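You operate a simulated robot arm through the tools that you are given. There is no shell and no other tool. Be economical: measure what you need, move in short steps, check, and stop when the job is done.

The job below is to be done with a simulated robot arm. You get a single attempt, and the scene is never put back.

Task
Stir 3 spoons from the cream tin into the curd.
Fine: all on the counter under the window; curd in the white bowl; the tin's lid goes back on, the spoon back to its spot; spill nothing. Set down upright: spoon.

Only the result counts: the job must be done as asked and must still hold three seconds after the hand-in. Knocking over, shifting, dropping, spilling or breaking anything else fails it. A push-on lid holds only when it is set on centred and level and pressed home; a screw cap is set on level and turned clockwise until tight.

Robot
A 7-joint arm with a two-finger parallel gripper, fixed in place. Base frame: the origin is at the foot of the arm, x ahead of it, y to its left, z up; the work surface is at about z = 0.84. Readings come in m, degrees, newtons and seconds.
With the tool pointing down near the work surface it reaches from about 0.3 to 0.7 m from the base axis. Its first joint turns from -66.0 to 66.0 degrees. Payload 1.57 kg.
Tool frame: the origin (TCP) lies between the finger pads and is the grasp point; the fingertips stand 0.03 m ahead of it; z points along the fingers, y is the line along which they close. Largest opening 0.11 m; finger width 0.024, thickness 0.012; the body of the gripper, 0.048 by 0.112 m, starts 0.078 m behind the TCP.
Orientation is that of the tool frame in the base frame, as a unit quaternion [w, x, y, z]. With the fingers straight down and closing along the base's y, the tool's x points along the base's -x, its y along +y and its z along -z.

Tools
- The arm moves only by the tool send_rows. Its argument "deltas" is a list of rows, each a list of 7 numbers: the turn, a rotation vector about the base's x, y, z in degrees, then the shift along the base's x, y, z in m, then the closure, from 0 (fully open) to 1 (shut). In form: [[wx, wy, wz, dx, dy, dz, fingers], ...]. A call has 1 to 12 rows; each row is the pose to reach, as a shift and turn from the pose commanded when the call began. A row lasts 0.2 s, in which the tool goes at most 0.05 m and 8.6 degrees; a call with a longer step from one row to the next is refused whole, and so is a gripper value outside its range. Where a pose cannot be reached the arm comes as near as it can. A force on the tool above 40 N (or 10 N above the force at the start of the call, whichever is more), or a blocked arm, ends the call early, and 0.2 s more pass. The fingers move at their own pace (about 0.108 m/s each) and stop on an object; they squeeze with about 34 N. The grip force told is the motor's: it shows also when the fingers shut on nothing. Time passes only in rows, and 0.2 s behind the last, so rows that repeat a pose let the fingers close. The reply holds the time, the measured pose of the TCP, the force on the tool along the base axes, the opening and the grip force, in the units named above and with some noise, with the torque about the TCP (base axes, N m) and any sound that the robot's microphone picked up.
- Cameras (640 x 400 px; columns grow to the right, rows downward): "scene" is fixed at [0.1661, -0.4072, 1.3869]; the picture's right is [0.69, -0.72, 0.00], its down [-0.53, -0.50, -0.69] and it looks along [0.50, 0.47, -0.73] (base axes); focal length 214 px, centre (320, 200). "wrist" rides on the gripper at [0.07, 0.016, -0.141] in the tool frame; the picture's right is [-0.23, 0.97, 0.00], its down [-0.86, -0.20, -0.48] and it looks along [-0.47, -0.11, 0.88] (tool axes); focal length 222 px, centre (320, 200). There is no depth. A picture from a camera that has moved, and an enlarged one, comes with that camera's place and axes in the base frame and with its lens.
- grab_frame(camera): a new picture of that camera. The clock stands still meanwhile.
- close_up(camera, box): a new picture of the part [left, top, right, bottom] of that camera's present view, enlarged. The clock stands still meanwhile.
- job_done(): hands the job in; it is judged then, once.

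Work in short steps. Places have to be worked out from the pictures, the camera data and where the tool is seen: move nearer, look again, correct. Check each grasp and each placing, and mend what went wrong. You have 120 turns and 68 pictures in all, those below and enlarged ones among them. Open the gripper and draw the arm clear of the work before you hand the job in, unless the task says otherwise; then end with one line.

The tools are called after "Emit:" as name(argument=value, ...) on one line, values as JSON. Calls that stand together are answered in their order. send_rows: Moves the arm, as the interface text tells. Its arguments: {"type":"object","properties":{"deltas":{"type":"array","items":{"type":"array","items":{"type":"number"}}}},"required":["deltas"]} The other tools are called the same way: grab_frame (camera) takes a picture; close_up (camera, box) takes an enlarged picture of a part of a camera's view; job_done () hands the job in.

At the start:

```text
clock: 0.0
ee_pos: [0.455, -0.0118, 1.224]
orientation: [0.0, 0.001, 1.0, 0.0]
ft_force: [0.1, 0.6, -0.4]
moment: [0.02, -0.03, -0.01]
finger_gap: 0.11
grasp_force: 0.0
```

scene: 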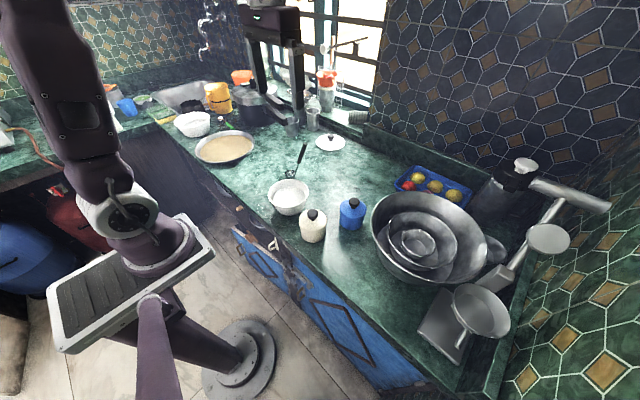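
wrist: 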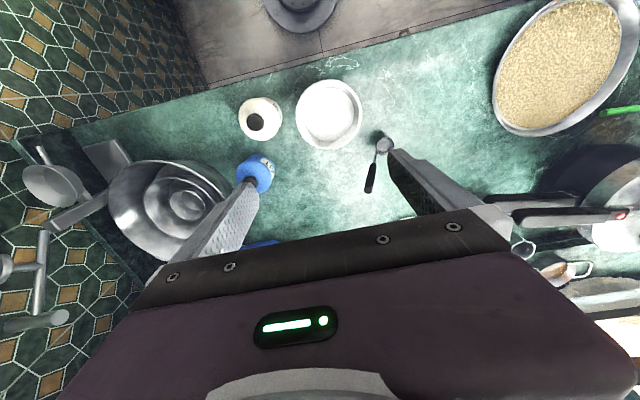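

I start with enlarged views of the work zone: white bowl, cream tin, blue tin and spoon.

Emit:
close_up(camera="scene", box=[250, 120, 410, 250])

Emit:
close_up(camera="wrist", box=[220, 60, 420, 210])

```text
3.08 times, centred on (330, 185) of scene
camera zoom: at [0.1661, -0.4072, 1.3869], right [0.69, -0.72, 0.0], down [-0.53, -0.5, -0.69], along [0.5, 0.47, -0.73], focal length 660 px, centre (289, 246)
```

zoom: 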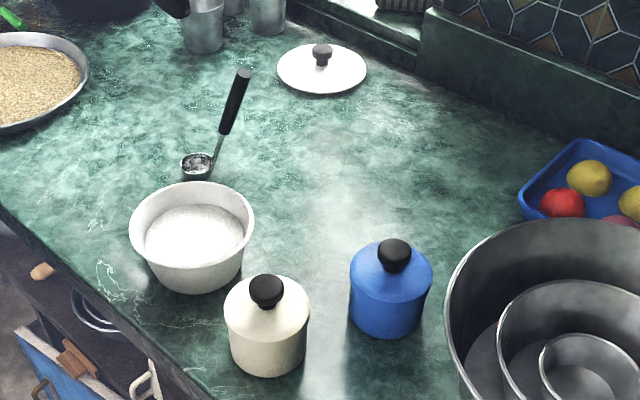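

```text
2.67 times, centred on (320, 135) of wrist
camera zoom: at [0.3845, 0.0054, 1.3634], right [0.23, 0.97, 0.0], down [0.86, -0.2, 0.48], along [0.47, -0.11, -0.88], focal length 592 px, centre (320, 373)
```

zoom: 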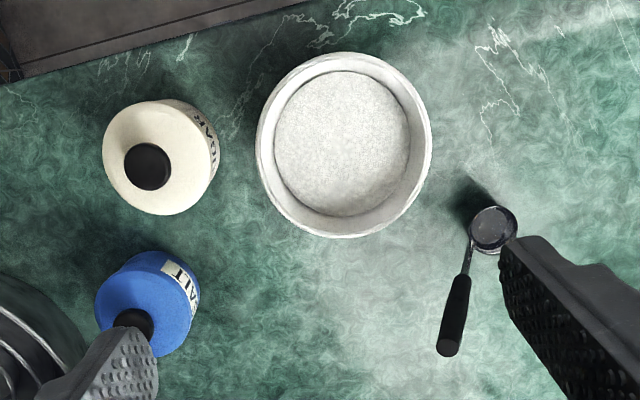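

The cream tin (a sugar label) stands near (0.43, -0.13) with its knob top about z 0.925, the bowl near (0.45, 0.01), and the spoon stands on its cup at (0.56, 0.12) with its handle leaning up to about (0.58, 0.05, 0.995). I move over the tin for a nearer look.

Emit:
send_rows(deltas=[[0, 0, 0, -0.006, -0.03, -0.03, 0], [0, 0, 0, -0.013, -0.06, -0.06, 0.2], [0, 0, 0, -0.02, -0.09, -0.1, 0.4], [0, 0, 0, -0.027, -0.121, -0.14, 0.5], [0, 0, 0, -0.027, -0.121, -0.17, 0.5]])

Emit:
grab_frame(camera="wrist")

Emit:
close_up(camera="scene", box=[260, 160, 380, 250])

```text
refused: row 3 steps farther than a row can; nothing moved
```

```text
63 pictures are left
camera wrist: at [0.3845, 0.0054, 1.3634], right [0.23, 0.97, 0.0], down [0.86, -0.2, 0.48], along [0.47, -0.11, -0.88], focal length 222 px, centre (320, 200)
```

wrist: 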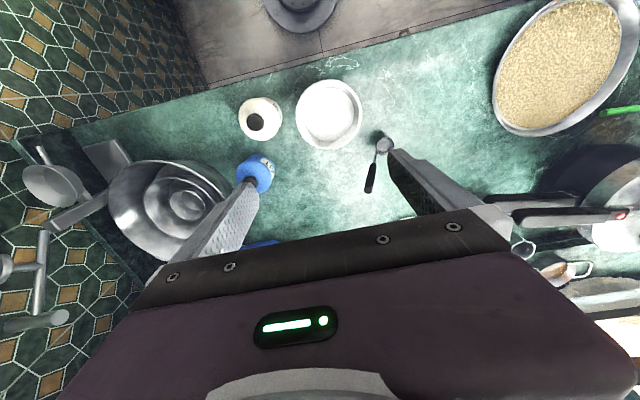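

```text
4.44 times, centred on (320, 205) of scene
camera zoom: at [0.1661, -0.4072, 1.3869], right [0.69, -0.72, 0.0], down [-0.53, -0.5, -0.69], along [0.5, 0.47, -0.73], focal length 953 px, centre (320, 178)
```

zoom: 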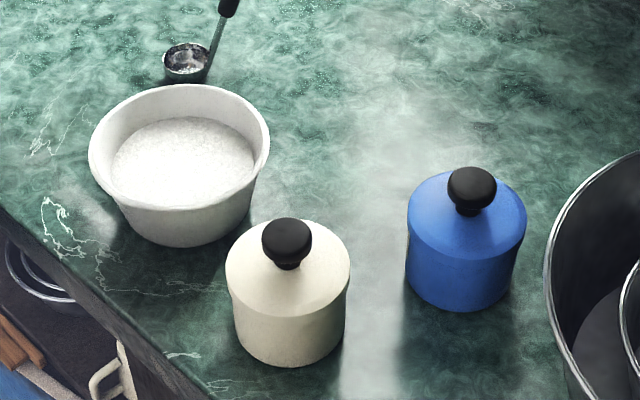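

The step was too long; I send the same move with shorter steps.

Emit:
send_rows(deltas=[[0, 0, 0, -0.005, -0.025, -0.03, 0.1], [0, 0, 0, -0.01, -0.05, -0.06, 0.2], [0, 0, 0, -0.015, -0.075, -0.09, 0.4], [0, 0, 0, -0.02, -0.1, -0.12, 0.5], [0, 0, 0, -0.027, -0.121, -0.15, 0.5], [0, 0, 0, -0.027, -0.121, -0.17, 0.5]])

Emit:
grab_frame(camera="wrist")

Emit:
close_up(camera="scene", box=[260, 160, 380, 250])

```text
clock: 1.4
ee_pos: [0.428, -0.1314, 1.054]
orientation: [-0.001, 0.0, 1.0, 0.0]
ft_force: [-0.7, -0.3, 0.3]
moment: [-0.03, -0.01, 0.0]
finger_gap: 0.0551
grasp_force: 0.0
```

```text
61 pictures are left
camera wrist: at [0.3579, -0.1151, 1.1942], right [0.23, 0.97, 0.0], down [0.85, -0.2, 0.48], along [0.47, -0.11, -0.88], focal length 222 px, centre (320, 200)
```

wrist: 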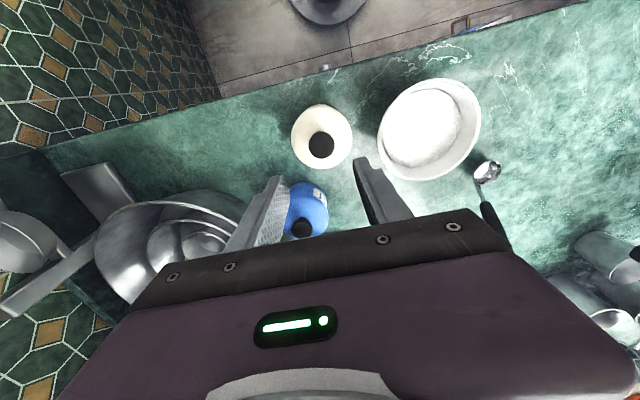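

```text
4.44 times, centred on (320, 205) of scene
camera zoom: at [0.1661, -0.4072, 1.3869], right [0.69, -0.72, 0.0], down [-0.53, -0.5, -0.69], along [0.5, 0.47, -0.73], focal length 953 px, centre (320, 178)
```

zoom: 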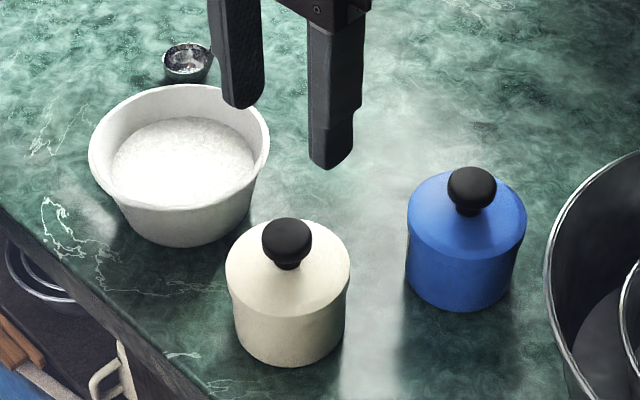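

The tool is right above the knob at (0.429, -0.132). I descend until the fingertips reach z about 0.90, beside the knob, and check.

Emit:
send_rows(deltas=[[0, 0, 0, 0.001, 0, -0.04, 0.5], [0, 0, 0, 0.001, 0, -0.08, 0.5], [0, 0, 0, 0.001, 0, -0.105, 0.5], [0, 0, 0, 0.001, 0, -0.12, 0.5]])

Emit:
close_up(camera="scene", box=[260, 160, 380, 250])

Emit:
close_up(camera="wrist", box=[220, 60, 420, 260])

```text
clock: 2.4
ee_pos: [0.4282, -0.1318, 0.9379]
orientation: [0.002, 0.0, 1.0, 0.0]
ft_force: [-8.0, 5.5, 23.2]
moment: [0.33, 0.32, 0.01]
finger_gap: 0.0551
grasp_force: 0.1
stopped in row 4: the force on the tool passed its limit at 75 N (the readings are from after the stop); the commanded pose is now the measured one
```

```text
4.44 times, centred on (320, 205) of scene
camera zoom: at [0.1655, -0.407, 1.387], right [0.69, -0.72, 0.0], down [-0.53, -0.5, -0.69], along [0.5, 0.47, -0.73], focal length 953 px, centre (320, 178)
```

zoom: 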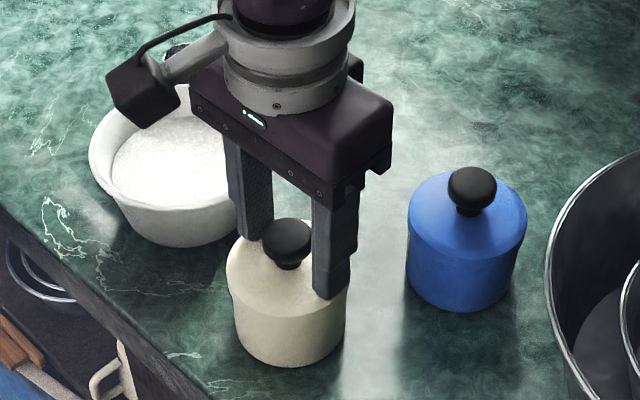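

```text
2.00 times, centred on (320, 160) of wrist
camera zoom: at [0.3588, -0.115, 1.0779], right [0.23, 0.97, 0.0], down [0.85, -0.2, 0.48], along [0.47, -0.11, -0.88], focal length 444 px, centre (320, 280)
```

zoom: 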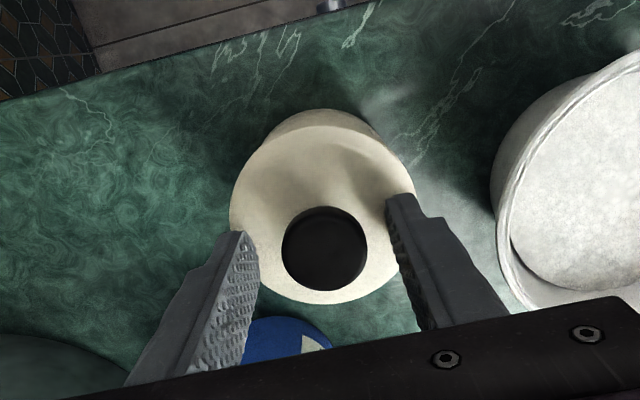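

The fingertips touched the lid top at z about 0.907, so the knob head sits between the pads. I rise 4 mm and close on it.

Emit:
send_rows(deltas=[[0, 0, 0, 0, 0, 0.004, 0.5], [0, 0, 0, 0, 0, 0.004, 0.7], [0, 0, 0, 0, 0, 0.004, 0.85], [0, 0, 0, 0, 0, 0.004, 1], [0, 0, 0, 0, 0, 0.004, 1]])

Emit:
close_up(camera="scene", box=[260, 160, 380, 250])

```text
clock: 3.6
ee_pos: [0.431, -0.132, 0.9415]
orientation: [0.002, 0.0, 1.0, -0.002]
ft_force: [0.0, -1.2, -0.8]
moment: [0.01, 0.0, 0.01]
finger_gap: 0.0301
grasp_force: 33.8
heard: snap
```

```text
4.44 times, centred on (320, 205) of scene
camera zoom: at [0.1661, -0.4072, 1.3869], right [0.69, -0.72, 0.0], down [-0.53, -0.5, -0.69], along [0.5, 0.47, -0.73], focal length 953 px, centre (320, 178)
```

zoom: 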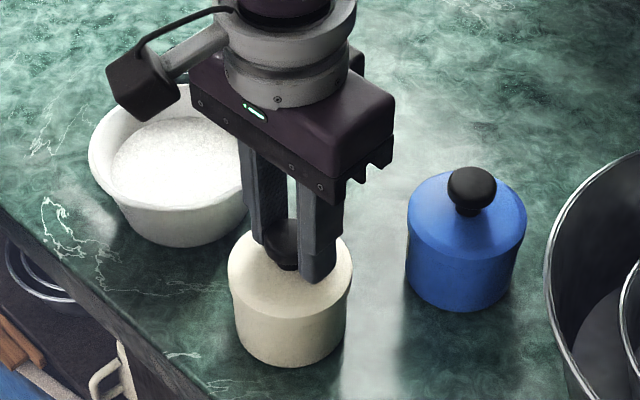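

A gap of 0.030 with full grip force means the knob is held; the snap suggests a push-on lid. I lift slowly and watch the force.

Emit:
send_rows(deltas=[[0, 0, 0, 0, 0, 0.003, 1], [0, 0, 0, 0, 0, 0.006, 1], [0, 0, 0, 0, 0, 0.01, 1], [0, 0, 0, 0, 0, 0.015, 1]])

Emit:
close_up(camera="scene", box=[260, 160, 380, 250])

```text
clock: 4.6
ee_pos: [0.4306, -0.1327, 0.9569]
orientation: [0.001, 0.0, 1.0, 0.0]
ft_force: [-0.3, 0.1, -1.1]
moment: [0.0, -0.03, 0.01]
finger_gap: 0.0305
grasp_force: 33.6
```

```text
4.44 times, centred on (320, 205) of scene
camera zoom: at [0.1661, -0.4072, 1.3869], right [0.69, -0.72, 0.0], down [-0.53, -0.5, -0.69], along [0.5, 0.47, -0.73], focal length 953 px, centre (320, 178)
```

zoom: 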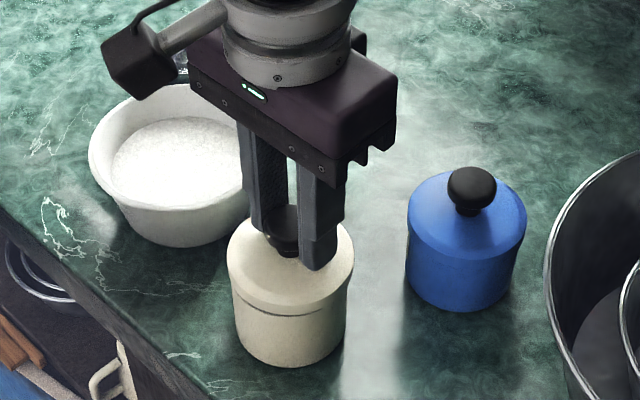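

The lid comes off and the tin stays put. I raise it clear and carry it to the free counter patch near (0.60, -0.07), then look into the tin.

Emit:
send_rows(deltas=[[0, 0, 0, 0, 0, 0.02, 1], [0, 0, 0, 0, 0, 0.05, 1], [0, 0, 0, 0, 0, 0.08, 1], [0, 0, 0, 0.03, 0.01, 0.09, 1], [0, 0, 0, 0.065, 0.025, 0.09, 1], [0, 0, 0, 0.1, 0.04, 0.09, 1], [0, 0, 0, 0.14, 0.05, 0.09, 1], [0, 0, 0, 0.17, 0.063, 0.09, 1], [0, 0, 0, 0.17, 0.063, 0.05, 1], [0, 0, 0, 0.17, 0.063, 0.02, 1], [0, 0, 0, 0.17, 0.063, -0.02, 1], [0, 0, 0, 0.17, 0.063, -0.03, 1]])

Emit:
close_up(camera="scene", box=[260, 130, 400, 250])

```text
clock: 7.2
ee_pos: [0.5985, -0.0693, 0.9247]
orientation: [0.002, 0.0, 1.0, -0.001]
ft_force: [-0.2, -0.2, -0.3]
moment: [0.02, 0.02, -0.03]
finger_gap: 0.0303
grasp_force: 33.8
```

```text
3.33 times, centred on (330, 190) of scene
camera zoom: at [0.1661, -0.4072, 1.3869], right [0.69, -0.72, 0.0], down [-0.53, -0.5, -0.69], along [0.5, 0.47, -0.73], focal length 715 px, centre (287, 233)
```

zoom: 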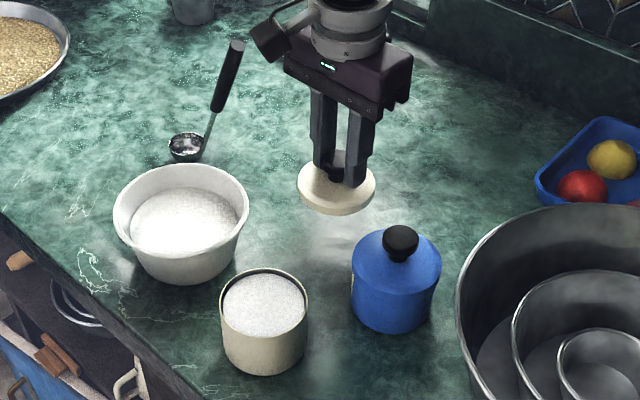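

The tin is nearly full and the lid is a shallow disc. I lower it to the counter in small steps.

Emit:
send_rows(deltas=[[0, 0, 0, 0, 0, -0.015, 1], [0, 0, 0, 0, 0, -0.022, 1], [0, 0, 0, 0, 0, -0.026, 1], [0, 0, 0, 0, 0, -0.029, 1], [0, 0, 0, 0, 0, -0.032, 1], [0, 0, 0, 0, 0, -0.035, 1]])

Emit:
close_up(camera="scene", box=[260, 130, 400, 250])

```text
clock: 8.6
ee_pos: [0.6006, -0.0683, 0.8926]
orientation: [0.002, 0.0, 1.0, -0.001]
ft_force: [0.1, 1.3, -0.6]
moment: [-0.01, 0.05, 0.0]
finger_gap: 0.0301
grasp_force: 34.1
```

```text
3.33 times, centred on (330, 190) of scene
camera zoom: at [0.1661, -0.4072, 1.3869], right [0.69, -0.72, 0.0], down [-0.53, -0.5, -0.69], along [0.5, 0.47, -0.73], focal length 715 px, centre (287, 233)
```

zoom: 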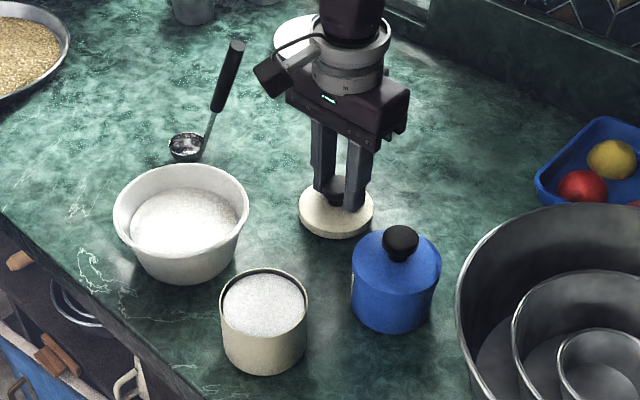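

Not yet in contact, though close. I go down further in 2 mm steps.

Emit:
send_rows(deltas=[[0, 0, 0, 0, 0, -0.003, 1], [0, 0, 0, 0, 0, -0.005, 1], [0, 0, 0, 0, 0, -0.007, 1], [0, 0, 0, 0, 0, -0.009, 1]])

```text
clock: 9.5
ee_pos: [0.5999, -0.0688, 0.8867]
orientation: [0.003, -0.001, 1.0, -0.001]
ft_force: [-5.6, 1.3, 11.7]
moment: [-0.04, 0.22, 0.0]
finger_gap: 0.0299
grasp_force: 33.9
stopped in row 4: the force on the tool passed its limit at 44 N (the readings are from after the stop); the commanded pose is now the measured one
```

The lid rests on the counter (TCP z 0.887). I open and rise to z 1.10, then look at the spoon.

Emit:
send_rows(deltas=[[0, 0, 0, 0, 0, 0.001, 0.8], [0, 0, 0, 0, 0, 0.001, 0.55], [0, 0, 0, 0, 0, 0.001, 0.5], [0, 0, 0, 0, 0, 0.03, 0.5], [0, 0, 0, 0, 0, 0.07, 0.5], [0, 0, 0, 0, 0, 0.11, 0.5], [0, 0, 0, 0, 0, 0.15, 0.5], [0, 0, 0, 0, 0, 0.19, 0.5], [0, 0, 0, 0, 0, 0.22, 0.5]])

Emit:
close_up(camera="scene", box=[270, 120, 350, 190])

Emit:
grab_frame(camera="wrist")

```text
clock: 11.5
ee_pos: [0.6007, -0.0678, 1.1087]
orientation: [0.004, -0.001, 1.0, -0.002]
ft_force: [0.2, 0.4, -0.3]
moment: [0.03, 0.0, 0.01]
finger_gap: 0.0551
grasp_force: 0.1
```

```text
5.71 times, centred on (310, 155) of scene
camera zoom: at [0.166, -0.4072, 1.3869], right [0.69, -0.72, 0.0], down [-0.53, -0.5, -0.69], along [0.5, 0.47, -0.73], focal length 1226 px, centre (377, 457)
```

zoom: 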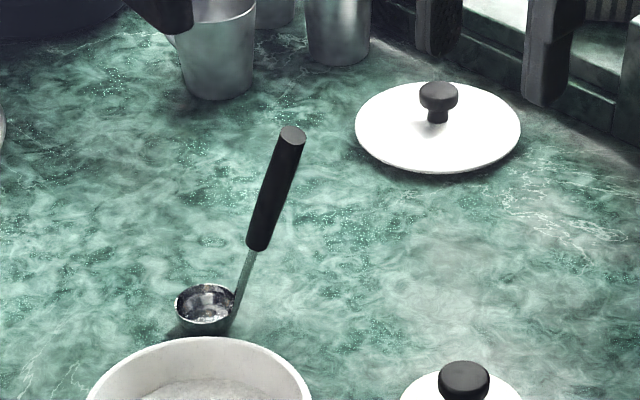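

```text
52 pictures are left
camera wrist: at [0.5297, -0.0513, 1.248], right [0.23, 0.97, 0.0], down [0.85, -0.2, 0.48], along [0.47, -0.11, -0.88], focal length 222 px, centre (320, 200)
```

wrist: 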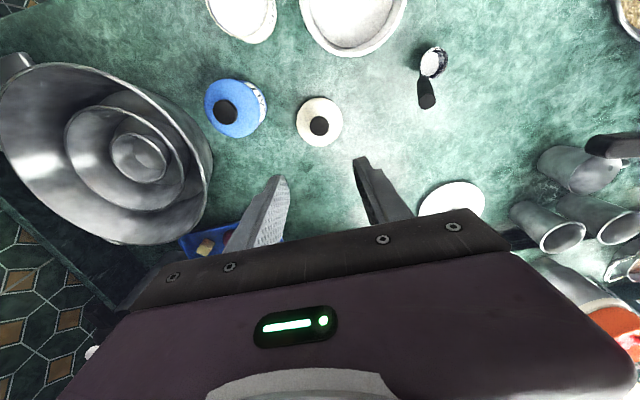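

The spoon's cup rim is near (0.55, 0.11, 0.865) and its handle rises toward about (0.58, 0.045, 1.0). I yaw the tool by -72° so the fingers will close across the handle's lean plane, move above it, and look.

Emit:
send_rows(deltas=[[0, 0, -8, -0.003, 0.012, 0.003, 0.5], [0, 0, -16, -0.006, 0.024, 0.006, 0.5], [0, 0, -24, -0.009, 0.036, 0.01, 0.5], [0, 0, -32, -0.012, 0.048, 0.01, 0.5], [0, 0, -40, -0.015, 0.06, 0.01, 0.5], [0, 0, -48, -0.018, 0.072, 0.01, 0.5], [0, 0, -56, -0.021, 0.084, 0.01, 0.5], [0, 0, -64, -0.024, 0.096, 0.01, 0.5], [0, 0, -72, -0.025, 0.11, 0.01, 0.5]])

Emit:
grab_frame(camera="wrist")

Emit:
close_up(camera="scene", box=[260, 100, 360, 190])

```text
clock: 13.5
ee_pos: [0.5767, 0.0397, 1.1166]
orientation: [0.003, 0.589, 0.808, -0.002]
ft_force: [-0.3, 0.4, -0.2]
moment: [-0.01, 0.0, 0.03]
finger_gap: 0.0552
grasp_force: 0.1
```

```text
51 pictures are left
camera wrist: at [0.5691, 0.1135, 1.2569], right [1.0, 0.08, 0.0], down [0.07, -0.87, 0.48], along [0.04, -0.48, -0.87], focal length 222 px, centre (320, 200)
```

wrist: 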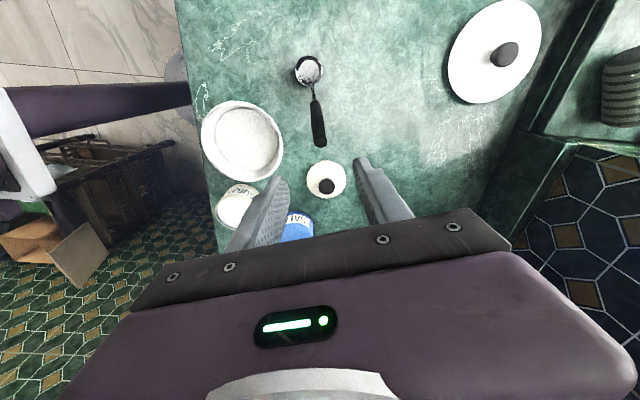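

```text
4.44 times, centred on (310, 145) of scene
camera zoom: at [0.166, -0.4072, 1.3869], right [0.69, -0.72, 0.0], down [-0.53, -0.5, -0.69], along [0.5, 0.47, -0.73], focal length 953 px, centre (364, 444)
```

zoom: 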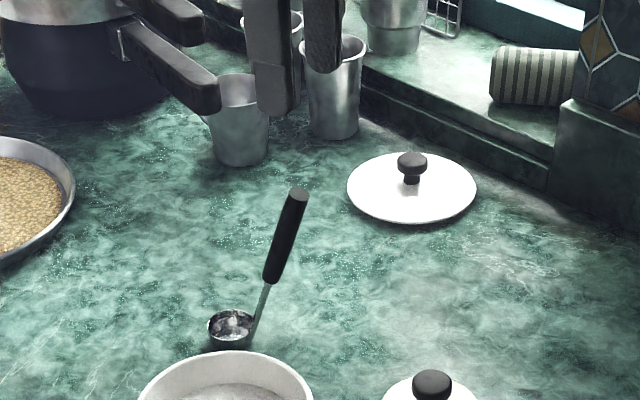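

The handle top is near (0.574, 0.041, 0.995), leaning about 24° toward -y. I tilt the tool along the handle and come to about 6 cm from its end, fingers a bit wider.

Emit:
send_rows(deltas=[[7.6, 2.5, 0, 0.001, -0.007, -0.01, 0.4], [15.2, 5, 0, 0.002, -0.014, -0.03, 0.4], [22.8, 7.4, 0, 0.003, -0.022, -0.05, 0.4], [22.8, 7.4, 0, 0.003, -0.022, -0.065, 0.4]])

Emit:
close_up(camera="wrist", box=[220, 40, 420, 240])

Emit:
close_up(camera="scene", box=[260, 100, 360, 190])

```text
clock: 14.5
ee_pos: [0.5783, 0.0189, 1.0539]
orientation: [-0.166, 0.574, 0.793, 0.12]
ft_force: [0.2, -0.2, 1.4]
moment: [0.01, 0.01, 0.01]
finger_gap: 0.0661
grasp_force: 0.1
```

```text
2.00 times, centred on (320, 140) of wrist
camera zoom: at [0.5912, 0.031, 1.2091], right [0.99, 0.1, -0.09], down [0.11, -0.99, 0.09], along [-0.08, -0.1, -0.99], focal length 444 px, centre (320, 320)
```

zoom: 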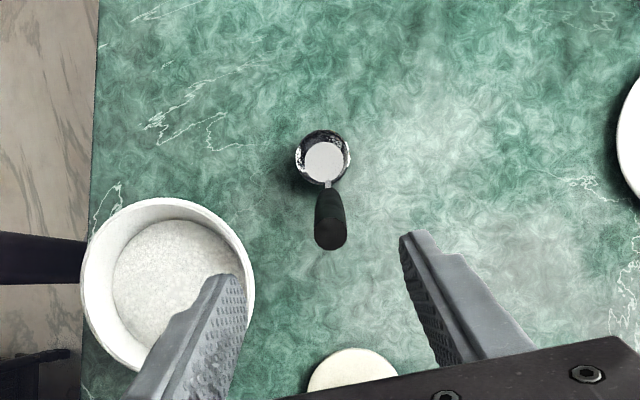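

```text
4.44 times, centred on (310, 145) of scene
camera zoom: at [0.166, -0.4073, 1.3869], right [0.69, -0.72, 0.0], down [-0.53, -0.5, -0.69], along [0.5, 0.47, -0.73], focal length 953 px, centre (364, 444)
```

zoom: 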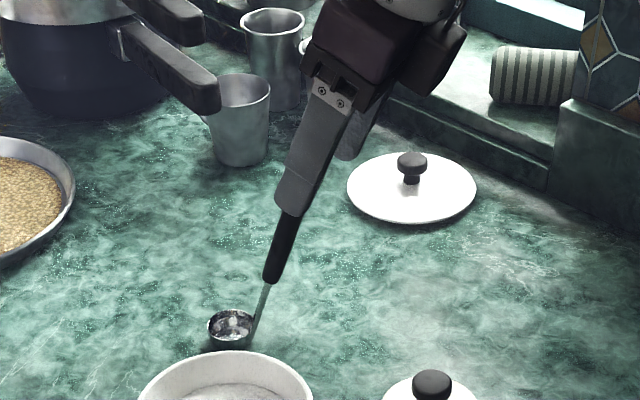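

The handle axis runs from (0.558, 0.10, 0.86) to its end at about (0.576, 0.046, 1.005). I line up with it, slide the open fingers down to 3 cm below the end and close.

Emit:
send_rows(deltas=[[0, 0, 0, 0.004, 0.009, 0, 0.4], [0, 0, 0, 0.001, 0.019, -0.026, 0.4], [0, 0, 0, -0.003, 0.029, -0.052, 0.4], [0, 0, 0, -0.006, 0.038, -0.077, 0.4]])

Emit:
close_up(camera="wrist", box=[220, 40, 420, 240])

Emit:
close_up(camera="scene", box=[260, 100, 360, 190])

```text
clock: 15.5
ee_pos: [0.5718, 0.0576, 0.9736]
orientation: [-0.165, 0.575, 0.792, 0.121]
ft_force: [0.6, -0.9, -0.2]
moment: [0.0, 0.01, -0.01]
finger_gap: 0.0656
grasp_force: 0.0
```

```text
2.00 times, centred on (320, 140) of wrist
camera zoom: at [0.5853, 0.0695, 1.1302], right [0.99, 0.1, -0.09], down [0.11, -0.99, 0.1], along [-0.08, -0.11, -0.99], focal length 444 px, centre (320, 320)
```

zoom: 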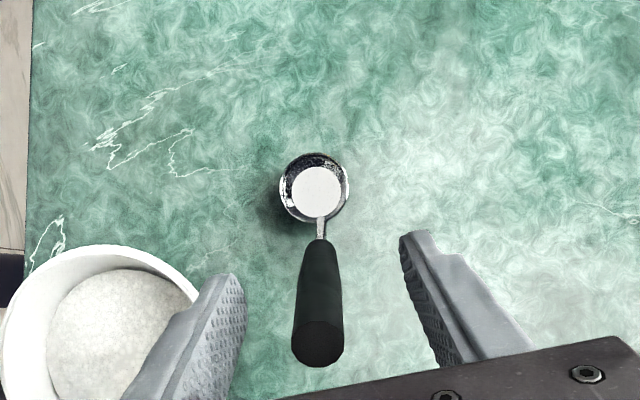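

```text
4.44 times, centred on (310, 145) of scene
camera zoom: at [0.1661, -0.4072, 1.3869], right [0.69, -0.72, 0.0], down [-0.53, -0.5, -0.69], along [0.5, 0.47, -0.73], focal length 953 px, centre (364, 444)
```

zoom: 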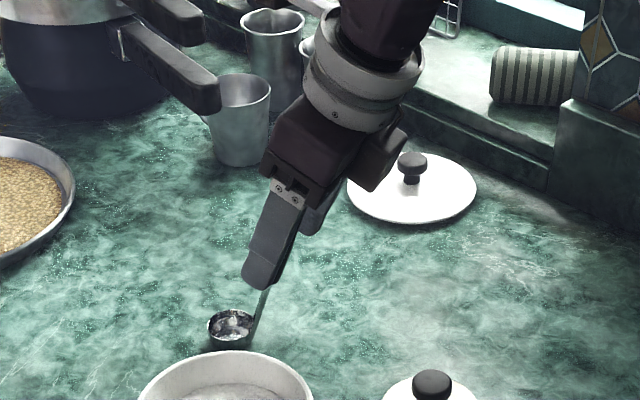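

The handle lies on the pads' centre line. I close on it.

Emit:
send_rows(deltas=[[0, 0, 0, 0, 0, 0, 0.55], [0, 0, 0, 0, 0, 0, 0.7], [0, 0, 0, 0, 0, 0, 0.85], [0, 0, 0, 0, 0, 0, 1], [0, 0, 0, 0, 0, 0, 1], [0, 0, 0, 0, 0, 0, 1]])

Emit:
close_up(camera="wrist", box=[220, 40, 420, 240])

```text
clock: 16.9
ee_pos: [0.5723, 0.0566, 0.9742]
orientation: [-0.166, 0.575, 0.792, 0.121]
ft_force: [0.0, 0.1, 0.4]
moment: [-0.01, -0.03, 0.01]
finger_gap: 0.0153
grasp_force: 31.2
```

```text
2.00 times, centred on (320, 140) of wrist
camera zoom: at [0.5852, 0.0693, 1.1303], right [0.99, 0.1, -0.09], down [0.11, -0.99, 0.1], along [-0.08, -0.11, -0.99], focal length 444 px, centre (320, 320)
```

zoom: 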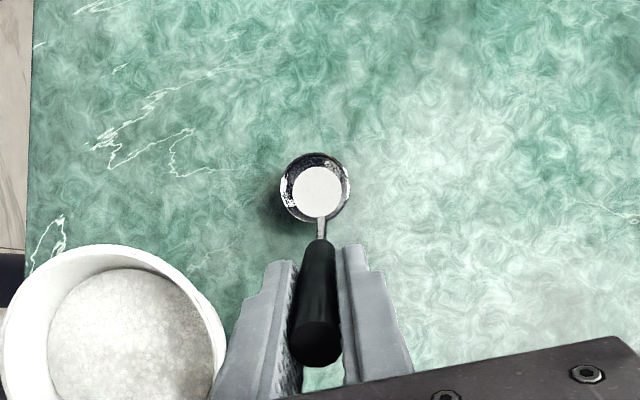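

The handle is gripped (gap 15 mm). I lift the spoon slowly 10 cm straight up and check it.

Emit:
send_rows(deltas=[[0, 0, 0, 0, 0, 0.005, 1], [0, 0, 0, 0, 0, 0.015, 1], [0, 0, 0, 0, 0, 0.03, 1], [0, 0, 0, 0, 0, 0.06, 1], [0, 0, 0, 0, 0, 0.09, 1], [0, 0, 0, 0, 0, 0.11, 1]])

Emit:
close_up(camera="wrist", box=[220, 40, 420, 240])

Emit:
close_up(camera="scene", box=[250, 90, 390, 250])

```text
clock: 18.3
ee_pos: [0.5742, 0.0574, 1.0854]
orientation: [-0.166, 0.575, 0.792, 0.12]
ft_force: [0.6, 0.5, -0.9]
moment: [-0.06, -0.06, 0.03]
finger_gap: 0.0155
grasp_force: 31.5
```

```text
2.00 times, centred on (320, 140) of wrist
camera zoom: at [0.5865, 0.0702, 1.241], right [0.99, 0.1, -0.09], down [0.11, -0.99, 0.1], along [-0.08, -0.11, -0.99], focal length 444 px, centre (320, 320)
```

zoom: 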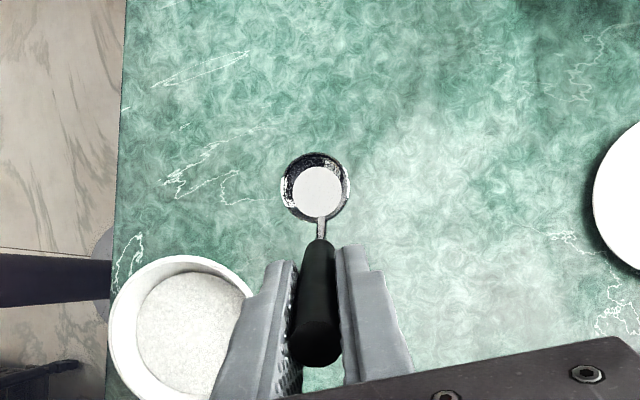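

```text
2.50 times, centred on (320, 170) of scene
camera zoom: at [0.1661, -0.4072, 1.3869], right [0.69, -0.72, 0.0], down [-0.53, -0.5, -0.69], along [0.5, 0.47, -0.73], focal length 536 px, centre (320, 275)
```

zoom: 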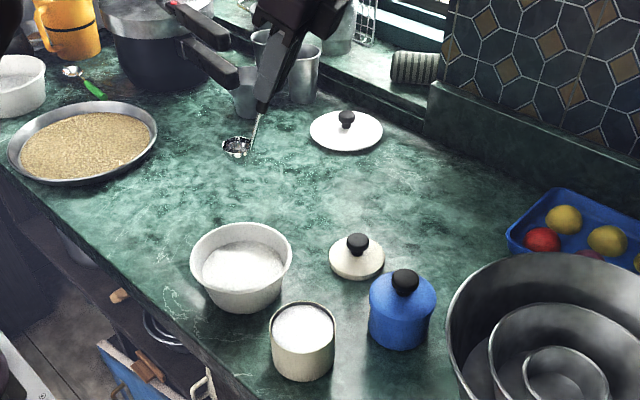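

The spoon is held fast and unchanged in the grip. There is a second white bowl and a green spoon farther left, so I check those before going on.

Emit:
close_up(camera="scene", box=[110, 60, 300, 180])

Emit:
close_up(camera="scene", box=[260, 170, 350, 250])

```text
3.33 times, centred on (205, 120) of scene
camera zoom: at [0.1661, -0.4072, 1.3869], right [0.69, -0.72, 0.0], down [-0.53, -0.5, -0.69], along [0.5, 0.47, -0.73], focal length 715 px, centre (703, 467)
```

zoom: 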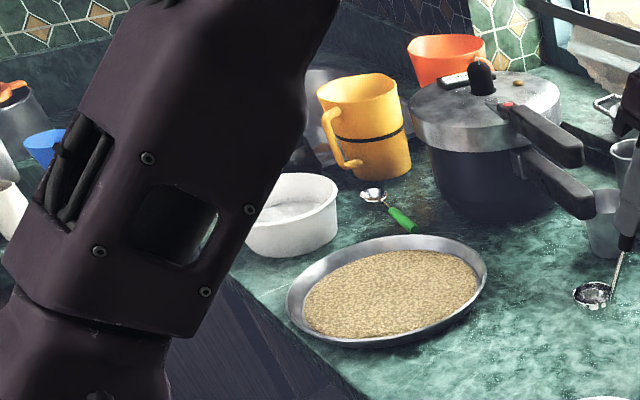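

```text
5.00 times, centred on (305, 210) of scene
camera zoom: at [0.1661, -0.4072, 1.3869], right [0.69, -0.72, 0.0], down [-0.53, -0.5, -0.69], along [0.5, 0.47, -0.73], focal length 1072 px, centre (395, 150)
```

zoom: 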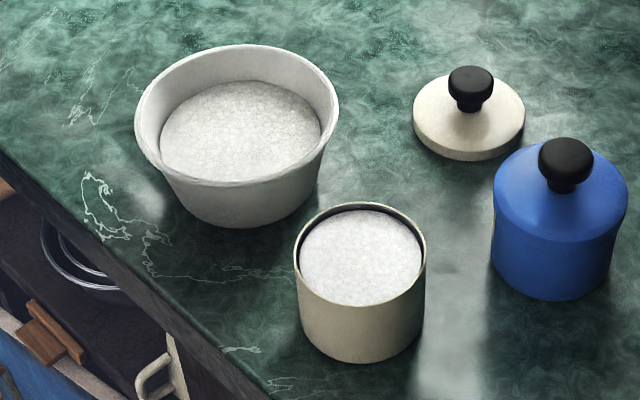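

The curd bowl is the near one; the other is out of reach. I carry the spoon above the tin, turning the handle to nearly vertical for the scoop.

Emit:
send_rows(deltas=[[0, 0, 0, -0.018, -0.03, 0.005, 1], [0, 0, 0, -0.036, -0.06, 0.005, 1], [0, 0, 0, -0.056, -0.09, 0.005, 1], [-4.76, -1.55, 0, -0.075, -0.12, 0.005, 1], [-9.5, -3.1, 0, -0.094, -0.15, 0.003, 1], [-14.3, -4.6, 0, -0.113, -0.18, 0, 1], [-19, -6.2, 0, -0.134, -0.2165, -0.005, 1], [-19, -6.2, 0, -0.134, -0.2165, -0.007, 1]])

Emit:
close_up(camera="wrist", box=[220, 40, 420, 240])

Emit:
close_up(camera="scene", box=[260, 160, 380, 250])

```text
clock: 20.1
ee_pos: [0.4349, -0.1593, 1.0781]
orientation: [-0.026, 0.587, 0.809, 0.018]
ft_force: [0.1, 0.2, -0.6]
moment: [0.0, -0.02, 0.0]
finger_gap: 0.0153
grasp_force: 31.4
```

```text
2.00 times, centred on (320, 140) of wrist
camera zoom: at [0.4327, -0.0955, 1.2229], right [1.0, 0.09, -0.01], down [0.08, -0.9, 0.42], along [0.02, -0.42, -0.91], focal length 444 px, centre (320, 320)
```

zoom: 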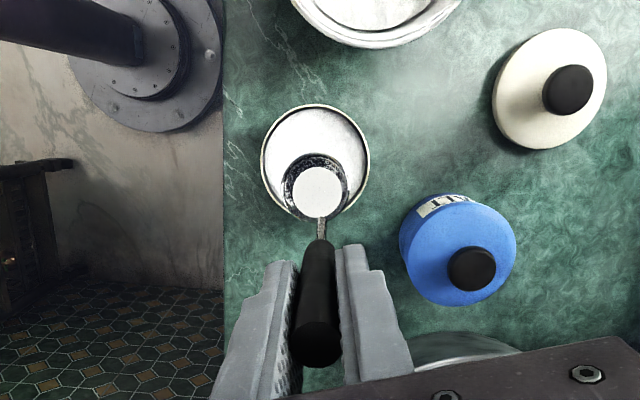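

```text
4.44 times, centred on (320, 205) of scene
camera zoom: at [0.166, -0.4072, 1.3869], right [0.69, -0.72, 0.0], down [-0.53, -0.5, -0.69], along [0.5, 0.47, -0.73], focal length 953 px, centre (320, 178)
```

zoom: 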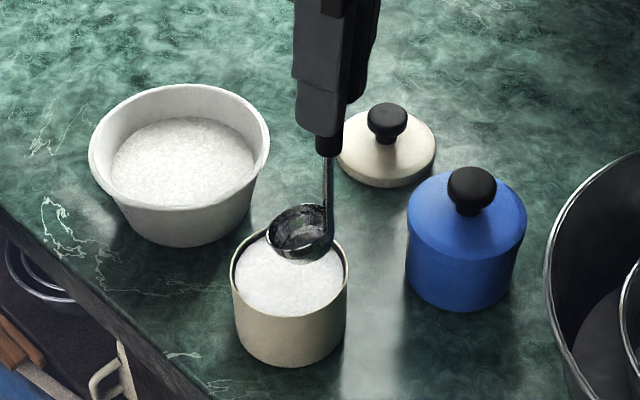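

The cup sits over the tin mouth, about 9 mm toward the back side as intended. I plunge it tilted so the rim goes about 1 cm under the surface, and check the force.

Emit:
send_rows(deltas=[[0, 0, 0, 0, 0, -0.025, 1], [0, 0, 0, 0, 0, -0.045, 1], [0, 0, 0, 0, 0, -0.056, 1], [0, 0, 0, 0, 0, -0.066, 1]])

Emit:
close_up(camera="scene", box=[280, 180, 360, 240])

```text
clock: 21.1
ee_pos: [0.4382, -0.1593, 1.0109]
orientation: [-0.025, 0.587, 0.809, 0.018]
ft_force: [0.0, 0.0, -1.2]
moment: [-0.02, 0.01, 0.02]
finger_gap: 0.0157
grasp_force: 31.3
```

```text
6.67 times, centred on (320, 210) of scene
camera zoom: at [0.1661, -0.4072, 1.3869], right [0.69, -0.72, 0.0], down [-0.53, -0.5, -0.69], along [0.5, 0.47, -0.73], focal length 1430 px, centre (320, 133)
```

zoom: 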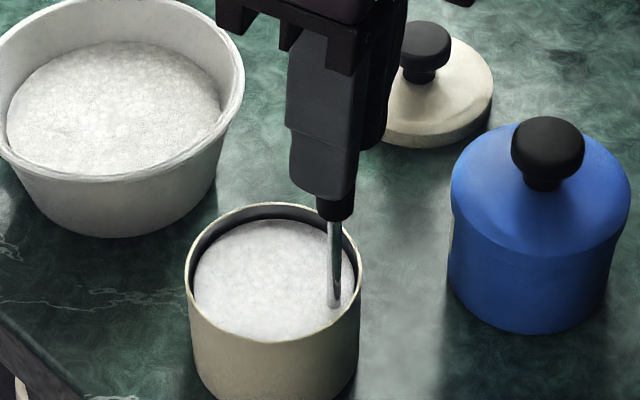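

The cup is fully under the surface with no contact force. I level it while sweeping forward, then lift straight up.

Emit:
send_rows(deltas=[[6.3, 2, 0, 0.0035, -0.009, -0.003, 1], [12.7, 4.1, 0, 0.007, -0.018, -0.009, 1], [19, 6.2, 0, 0.0105, -0.0274, -0.015, 1], [19, 6.2, 0, 0.0105, -0.0274, -0.015, 1], [19, 6.2, 0, 0.0105, -0.0274, -0.005, 1], [19, 6.2, 0, 0.0105, -0.0274, 0.01, 1], [19, 6.2, 0, 0.0105, -0.0274, 0.03, 1], [19, 6.2, 0, 0.0105, -0.0274, 0.05, 1], [19, 6.2, 0, 0.0105, -0.0274, 0.065, 1]])

Emit:
close_up(camera="scene", box=[270, 160, 360, 240])

Emit:
close_up(camera="wrist", box=[220, 40, 420, 240])

```text
clock: 23.1
ee_pos: [0.4482, -0.1865, 1.0752]
orientation: [-0.165, 0.576, 0.792, 0.12]
ft_force: [0.4, -0.6, -0.4]
moment: [-0.07, -0.01, -0.03]
finger_gap: 0.0157
grasp_force: 31.5
```

```text
5.00 times, centred on (315, 200) of scene
camera zoom: at [0.1661, -0.4072, 1.3869], right [0.69, -0.72, 0.0], down [-0.53, -0.5, -0.69], along [0.5, 0.47, -0.73], focal length 1072 px, centre (345, 200)
```

zoom: 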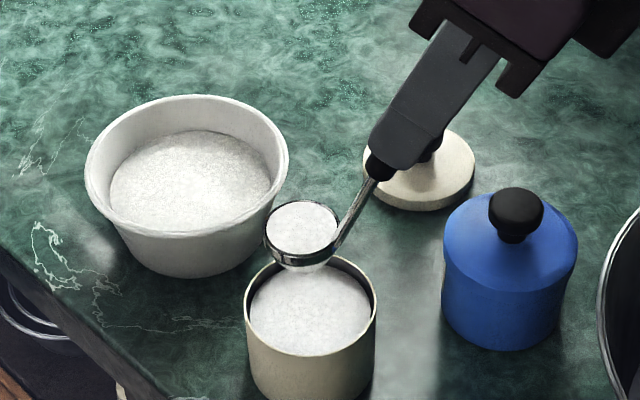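

```text
2.00 times, centred on (320, 140) of wrist
camera zoom: at [0.4616, -0.1748, 1.2318], right [0.99, 0.1, -0.09], down [0.11, -0.99, 0.1], along [-0.08, -0.11, -0.99], focal length 444 px, centre (320, 320)
```

zoom: 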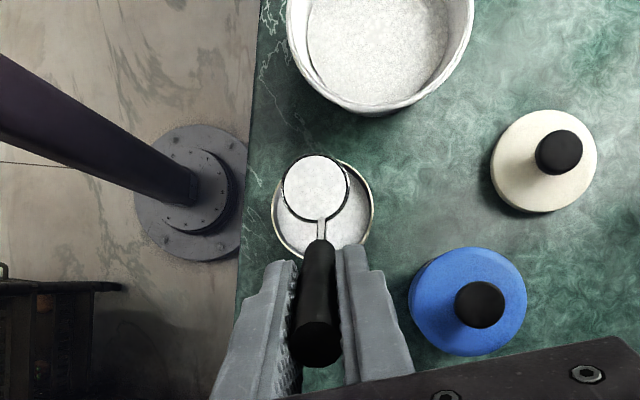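

A level full spoon. I carry it gently over the bowl, a little to the back of its centre.

Emit:
send_rows(deltas=[[0, 0, 0, 0.003, 0.01, 0.005, 1], [0, 0, 0, 0.008, 0.032, 0.008, 1], [0, 0, 0, 0.014, 0.056, 0.008, 1], [0, 0, 0, 0.02, 0.08, 0.008, 1], [0, 0, 0, 0.026, 0.102, 0.008, 1], [0, 0, 0, 0.028, 0.1115, 0.008, 1], [0, 0, 0, 0.028, 0.1115, 0.008, 1]])

Emit:
close_up(camera="wrist", box=[220, 40, 420, 240])

Emit:
close_up(camera="scene", box=[260, 140, 360, 230])

```text
clock: 24.7
ee_pos: [0.4779, -0.0778, 1.0847]
orientation: [-0.166, 0.575, 0.792, 0.121]
ft_force: [-0.1, 0.3, -1.0]
moment: [-0.06, -0.05, 0.01]
finger_gap: 0.0155
grasp_force: 31.7
```

```text
2.00 times, centred on (320, 140) of wrist
camera zoom: at [0.491, -0.0646, 1.2409], right [0.99, 0.1, -0.09], down [0.11, -0.99, 0.1], along [-0.08, -0.11, -0.99], focal length 444 px, centre (320, 320)
```

zoom: 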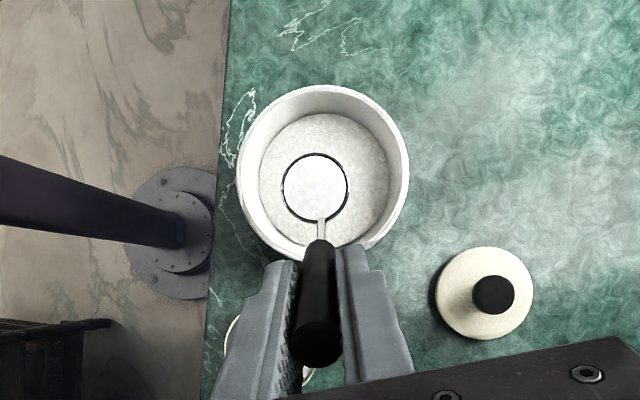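

```text
4.44 times, centred on (310, 185) of scene
camera zoom: at [0.1661, -0.4072, 1.3869], right [0.69, -0.72, 0.0], down [-0.53, -0.5, -0.69], along [0.5, 0.47, -0.73], focal length 953 px, centre (364, 267)
```

zoom: 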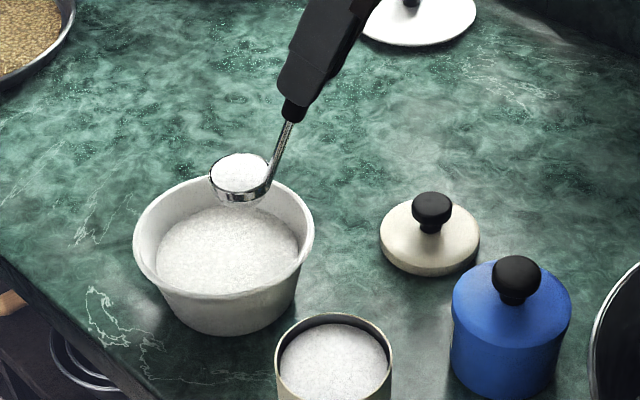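

The spoon is right over the curd, level and full. I start the tipping, keeping the cup in place, up to 48° first to see that the arm follows.

Emit:
send_rows(deltas=[[-7.6, -2.5, 0, -0.0052, 0.016, 0.0078, 1], [-15.2, -4.9, 0, -0.0107, 0.033, 0.0132, 1], [-22.8, -7.4, 0, -0.0164, 0.0505, 0.0161, 1], [-30.4, -9.9, 0, -0.0222, 0.0682, 0.0164, 1], [-38, -12.4, 0, -0.0279, 0.0858, 0.0141, 1], [-45.6, -14.8, 0, -0.0334, 0.1029, 0.0092, 1]])

Emit:
close_up(camera="scene", box=[240, 120, 360, 230])

```text
clock: 26.1
ee_pos: [0.4436, 0.0265, 1.0939]
orientation: [0.172, 0.574, 0.791, -0.125]
ft_force: [-0.6, 0.2, -0.7]
moment: [0.04, 0.0, 0.01]
finger_gap: 0.0155
grasp_force: 31.5
```

```text
3.64 times, centred on (300, 175) of scene
camera zoom: at [0.1661, -0.4072, 1.3869], right [0.69, -0.72, 0.0], down [-0.53, -0.5, -0.69], along [0.5, 0.47, -0.73], focal length 780 px, centre (393, 291)
```

zoom: 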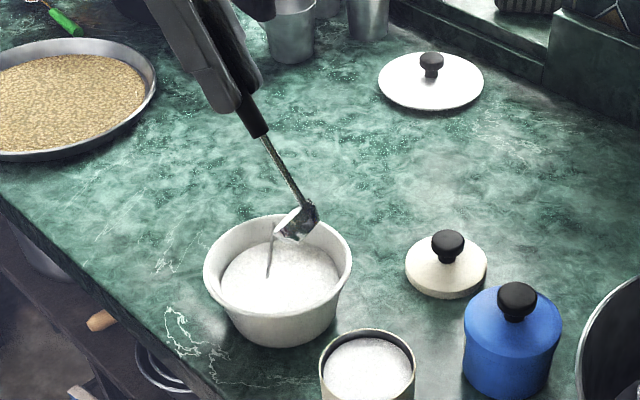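

Powder is pouring into the bowl. I continue tipping to 104° and hold.

Emit:
send_rows(deltas=[[-7.6, -2.5, 0, -0.0053, 0.0164, -0.0073, 1], [-15.2, -4.9, 0, -0.0103, 0.0315, -0.0169, 1], [-22.8, -7.4, 0, -0.0147, 0.0453, -0.0286, 1], [-30.4, -9.9, 0, -0.0187, 0.0573, -0.0423, 1], [-38, -12.4, 0, -0.0219, 0.0674, -0.0576, 1], [-45.6, -14.8, 0, -0.0246, 0.0755, -0.0742, 1], [-53.3, -17.3, 0, -0.0264, 0.0812, -0.0918, 1], [-53.3, -17.3, 0, -0.0264, 0.0812, -0.0918, 1], [-53.3, -17.3, 0, -0.0264, 0.0812, -0.0918, 1]])

Emit:
close_up(camera="scene", box=[240, 120, 360, 230])

```text
clock: 28.1
ee_pos: [0.4154, 0.1097, 1.0047]
orientation: [0.523, 0.448, 0.618, -0.38]
ft_force: [-0.3, -1.0, -0.1]
moment: [0.11, 0.0, 0.0]
finger_gap: 0.0155
grasp_force: 31.0
```

```text
3.64 times, centred on (300, 175) of scene
camera zoom: at [0.1661, -0.4072, 1.3869], right [0.69, -0.72, 0.0], down [-0.53, -0.5, -0.69], along [0.5, 0.47, -0.73], focal length 780 px, centre (393, 291)
```

zoom: 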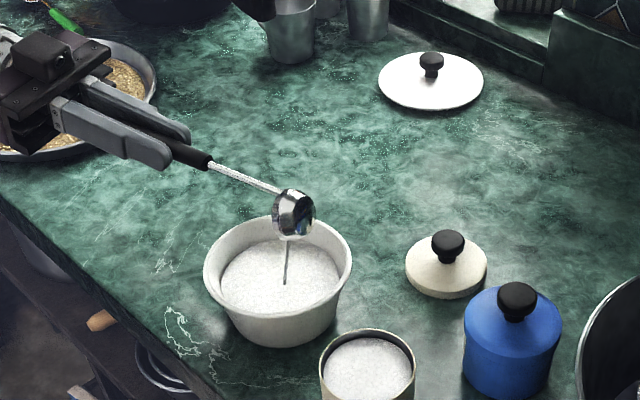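

A thin stream still runs. I tip a little further and wait for the cup to empty.

Emit:
send_rows(deltas=[[-7.6, -2.5, 0, -0.0011, 0.0033, -0.0184, 1], [-7.6, -2.5, 0, -0.0011, 0.0033, -0.0184, 1], [-7.6, -2.5, 0, -0.0011, 0.0033, -0.0184, 1], [-7.6, -2.5, 0, -0.0011, 0.0033, -0.0184, 1], [-7.6, -2.5, 0, -0.0011, 0.0033, -0.0184, 1], [-7.6, -2.5, 0, -0.0011, 0.0033, -0.0184, 1]])

Emit:
close_up(camera="scene", box=[240, 120, 360, 230])

```text
clock: 29.5
ee_pos: [0.4167, 0.114, 0.9843]
orientation: [0.563, 0.422, 0.58, -0.41]
ft_force: [0.6, 0.6, -1.6]
moment: [0.08, 0.03, 0.04]
finger_gap: 0.0157
grasp_force: 31.2
```

```text
3.64 times, centred on (300, 175) of scene
camera zoom: at [0.1661, -0.4072, 1.3869], right [0.69, -0.72, 0.0], down [-0.53, -0.5, -0.69], along [0.5, 0.47, -0.73], focal length 780 px, centre (393, 291)
```

zoom: 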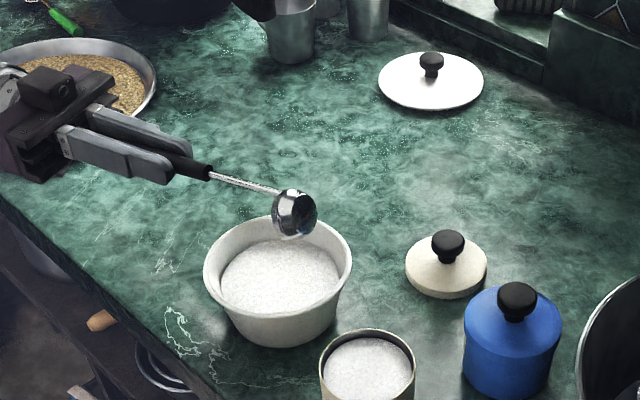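

The cup is empty, nothing spilled. I swing the spoon back to the scooping tilt over the bowl.

Emit:
send_rows(deltas=[[7.6, 2.5, 0, 0.0011, -0.0033, 0.0184, 1], [15.2, 4.9, 0, 0.0029, -0.009, 0.036, 1], [22.8, 7.4, 0, 0.0056, -0.0171, 0.0526, 1], [30.4, 9.9, 0, 0.0088, -0.0272, 0.0679, 1], [38, 12.4, 0, 0.0128, -0.0393, 0.0816, 1], [45.6, 14.8, 0, 0.0172, -0.0531, 0.0933, 1], [53.3, 17.3, 0, 0.0222, -0.0682, 0.1029, 1], [60.9, 19.8, 0, 0.0275, -0.0845, 0.1102, 1], [68.5, 22.2, 0, 0.033, -0.1017, 0.1151, 1], [76.1, 24.7, 0, 0.0387, -0.1193, 0.1174, 1], [83.7, 27.2, 0, 0.0445, -0.1369, 0.1171, 1], [87.5, 28.4, 0, 0.0474, -0.1458, 0.116, 1]])

```text
clock: 32.1
ee_pos: [0.463, -0.0329, 1.1001]
orientation: [-0.026, 0.587, 0.809, 0.018]
ft_force: [0.0, -0.1, -1.1]
moment: [-0.02, 0.0, -0.01]
finger_gap: 0.0157
grasp_force: 30.9
```

The pose is exact, same tilt as before. I move over the tin and check the alignment before the second plunge.

Emit:
send_rows(deltas=[[0, 0, 0, -0.0065, -0.032, 0, 1], [0, 0, 0, -0.013, -0.064, 0, 1], [0, 0, 0, -0.02, -0.096, -0.006, 1], [0, 0, 0, -0.0262, -0.1265, -0.022, 1], [0, 0, 0, -0.0262, -0.1265, -0.027, 1]])

Emit:
close_up(camera="wrist", box=[220, 40, 420, 240])

```text
clock: 33.3
ee_pos: [0.4366, -0.1617, 1.0718]
orientation: [-0.026, 0.586, 0.809, 0.018]
ft_force: [0.0, 0.5, -0.1]
moment: [-0.01, 0.0, 0.0]
finger_gap: 0.0157
grasp_force: 31.4
```

```text
2.00 times, centred on (320, 140) of wrist
camera zoom: at [0.4327, -0.0973, 1.2157], right [1.0, 0.09, -0.01], down [0.08, -0.9, 0.42], along [0.02, -0.42, -0.91], focal length 444 px, centre (320, 320)
```

zoom: 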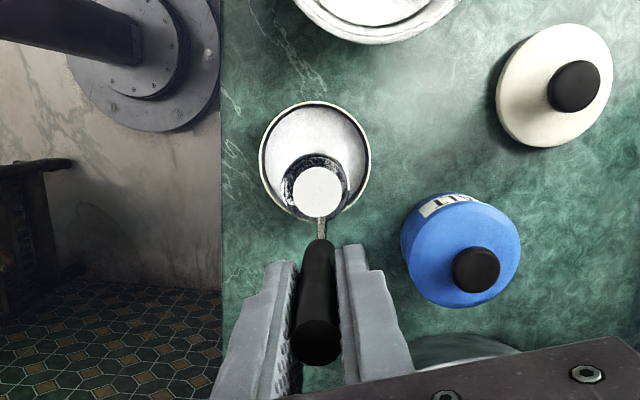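

Aligned almost as before (2 mm further back, corrected). I plunge slightly deeper, level, and lift in one go.

Emit:
send_rows(deltas=[[0, 0, 0, 0, 0.0015, -0.025, 1], [0, 0, 0, 0, 0.0015, -0.045, 1], [0, 0, 0, 0, 0.0015, -0.066, 1], [0, 0, 0, 0, 0.0015, -0.066, 1], [6.3, 2, 0, 0.0035, -0.0075, -0.069, 1], [12.7, 4.1, 0, 0.007, -0.0165, -0.075, 1], [19, 6.2, 0, 0.0105, -0.026, -0.081, 1], [19, 6.2, 0, 0.0105, -0.026, -0.081, 1], [19, 6.2, 0, 0.0105, -0.026, -0.071, 1], [19, 6.2, 0, 0.0105, -0.026, -0.05, 1], [19, 6.2, 0, 0.0105, -0.026, -0.02, 1], [19, 6.2, 0, 0.0105, -0.026, 0.006, 1]])

Emit:
close_up(camera="scene", box=[270, 160, 360, 240])

```text
clock: 35.9
ee_pos: [0.446, -0.1875, 1.078]
orientation: [-0.166, 0.576, 0.792, 0.12]
ft_force: [-0.3, -0.8, -0.8]
moment: [-0.05, -0.01, -0.02]
finger_gap: 0.0154
grasp_force: 31.6
```

```text
5.00 times, centred on (315, 200) of scene
camera zoom: at [0.1661, -0.4072, 1.3869], right [0.69, -0.72, 0.0], down [-0.53, -0.5, -0.69], along [0.5, 0.47, -0.73], focal length 1072 px, centre (345, 200)
```

zoom: 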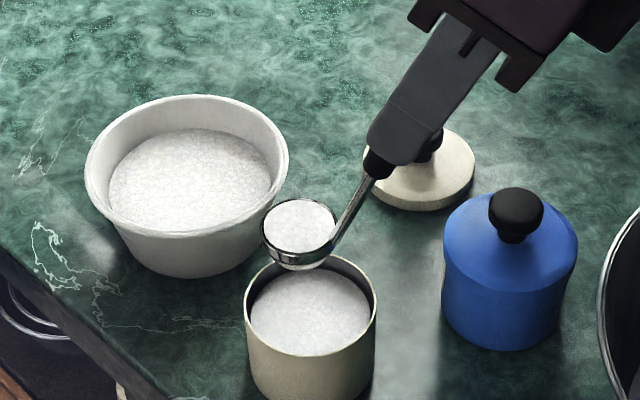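

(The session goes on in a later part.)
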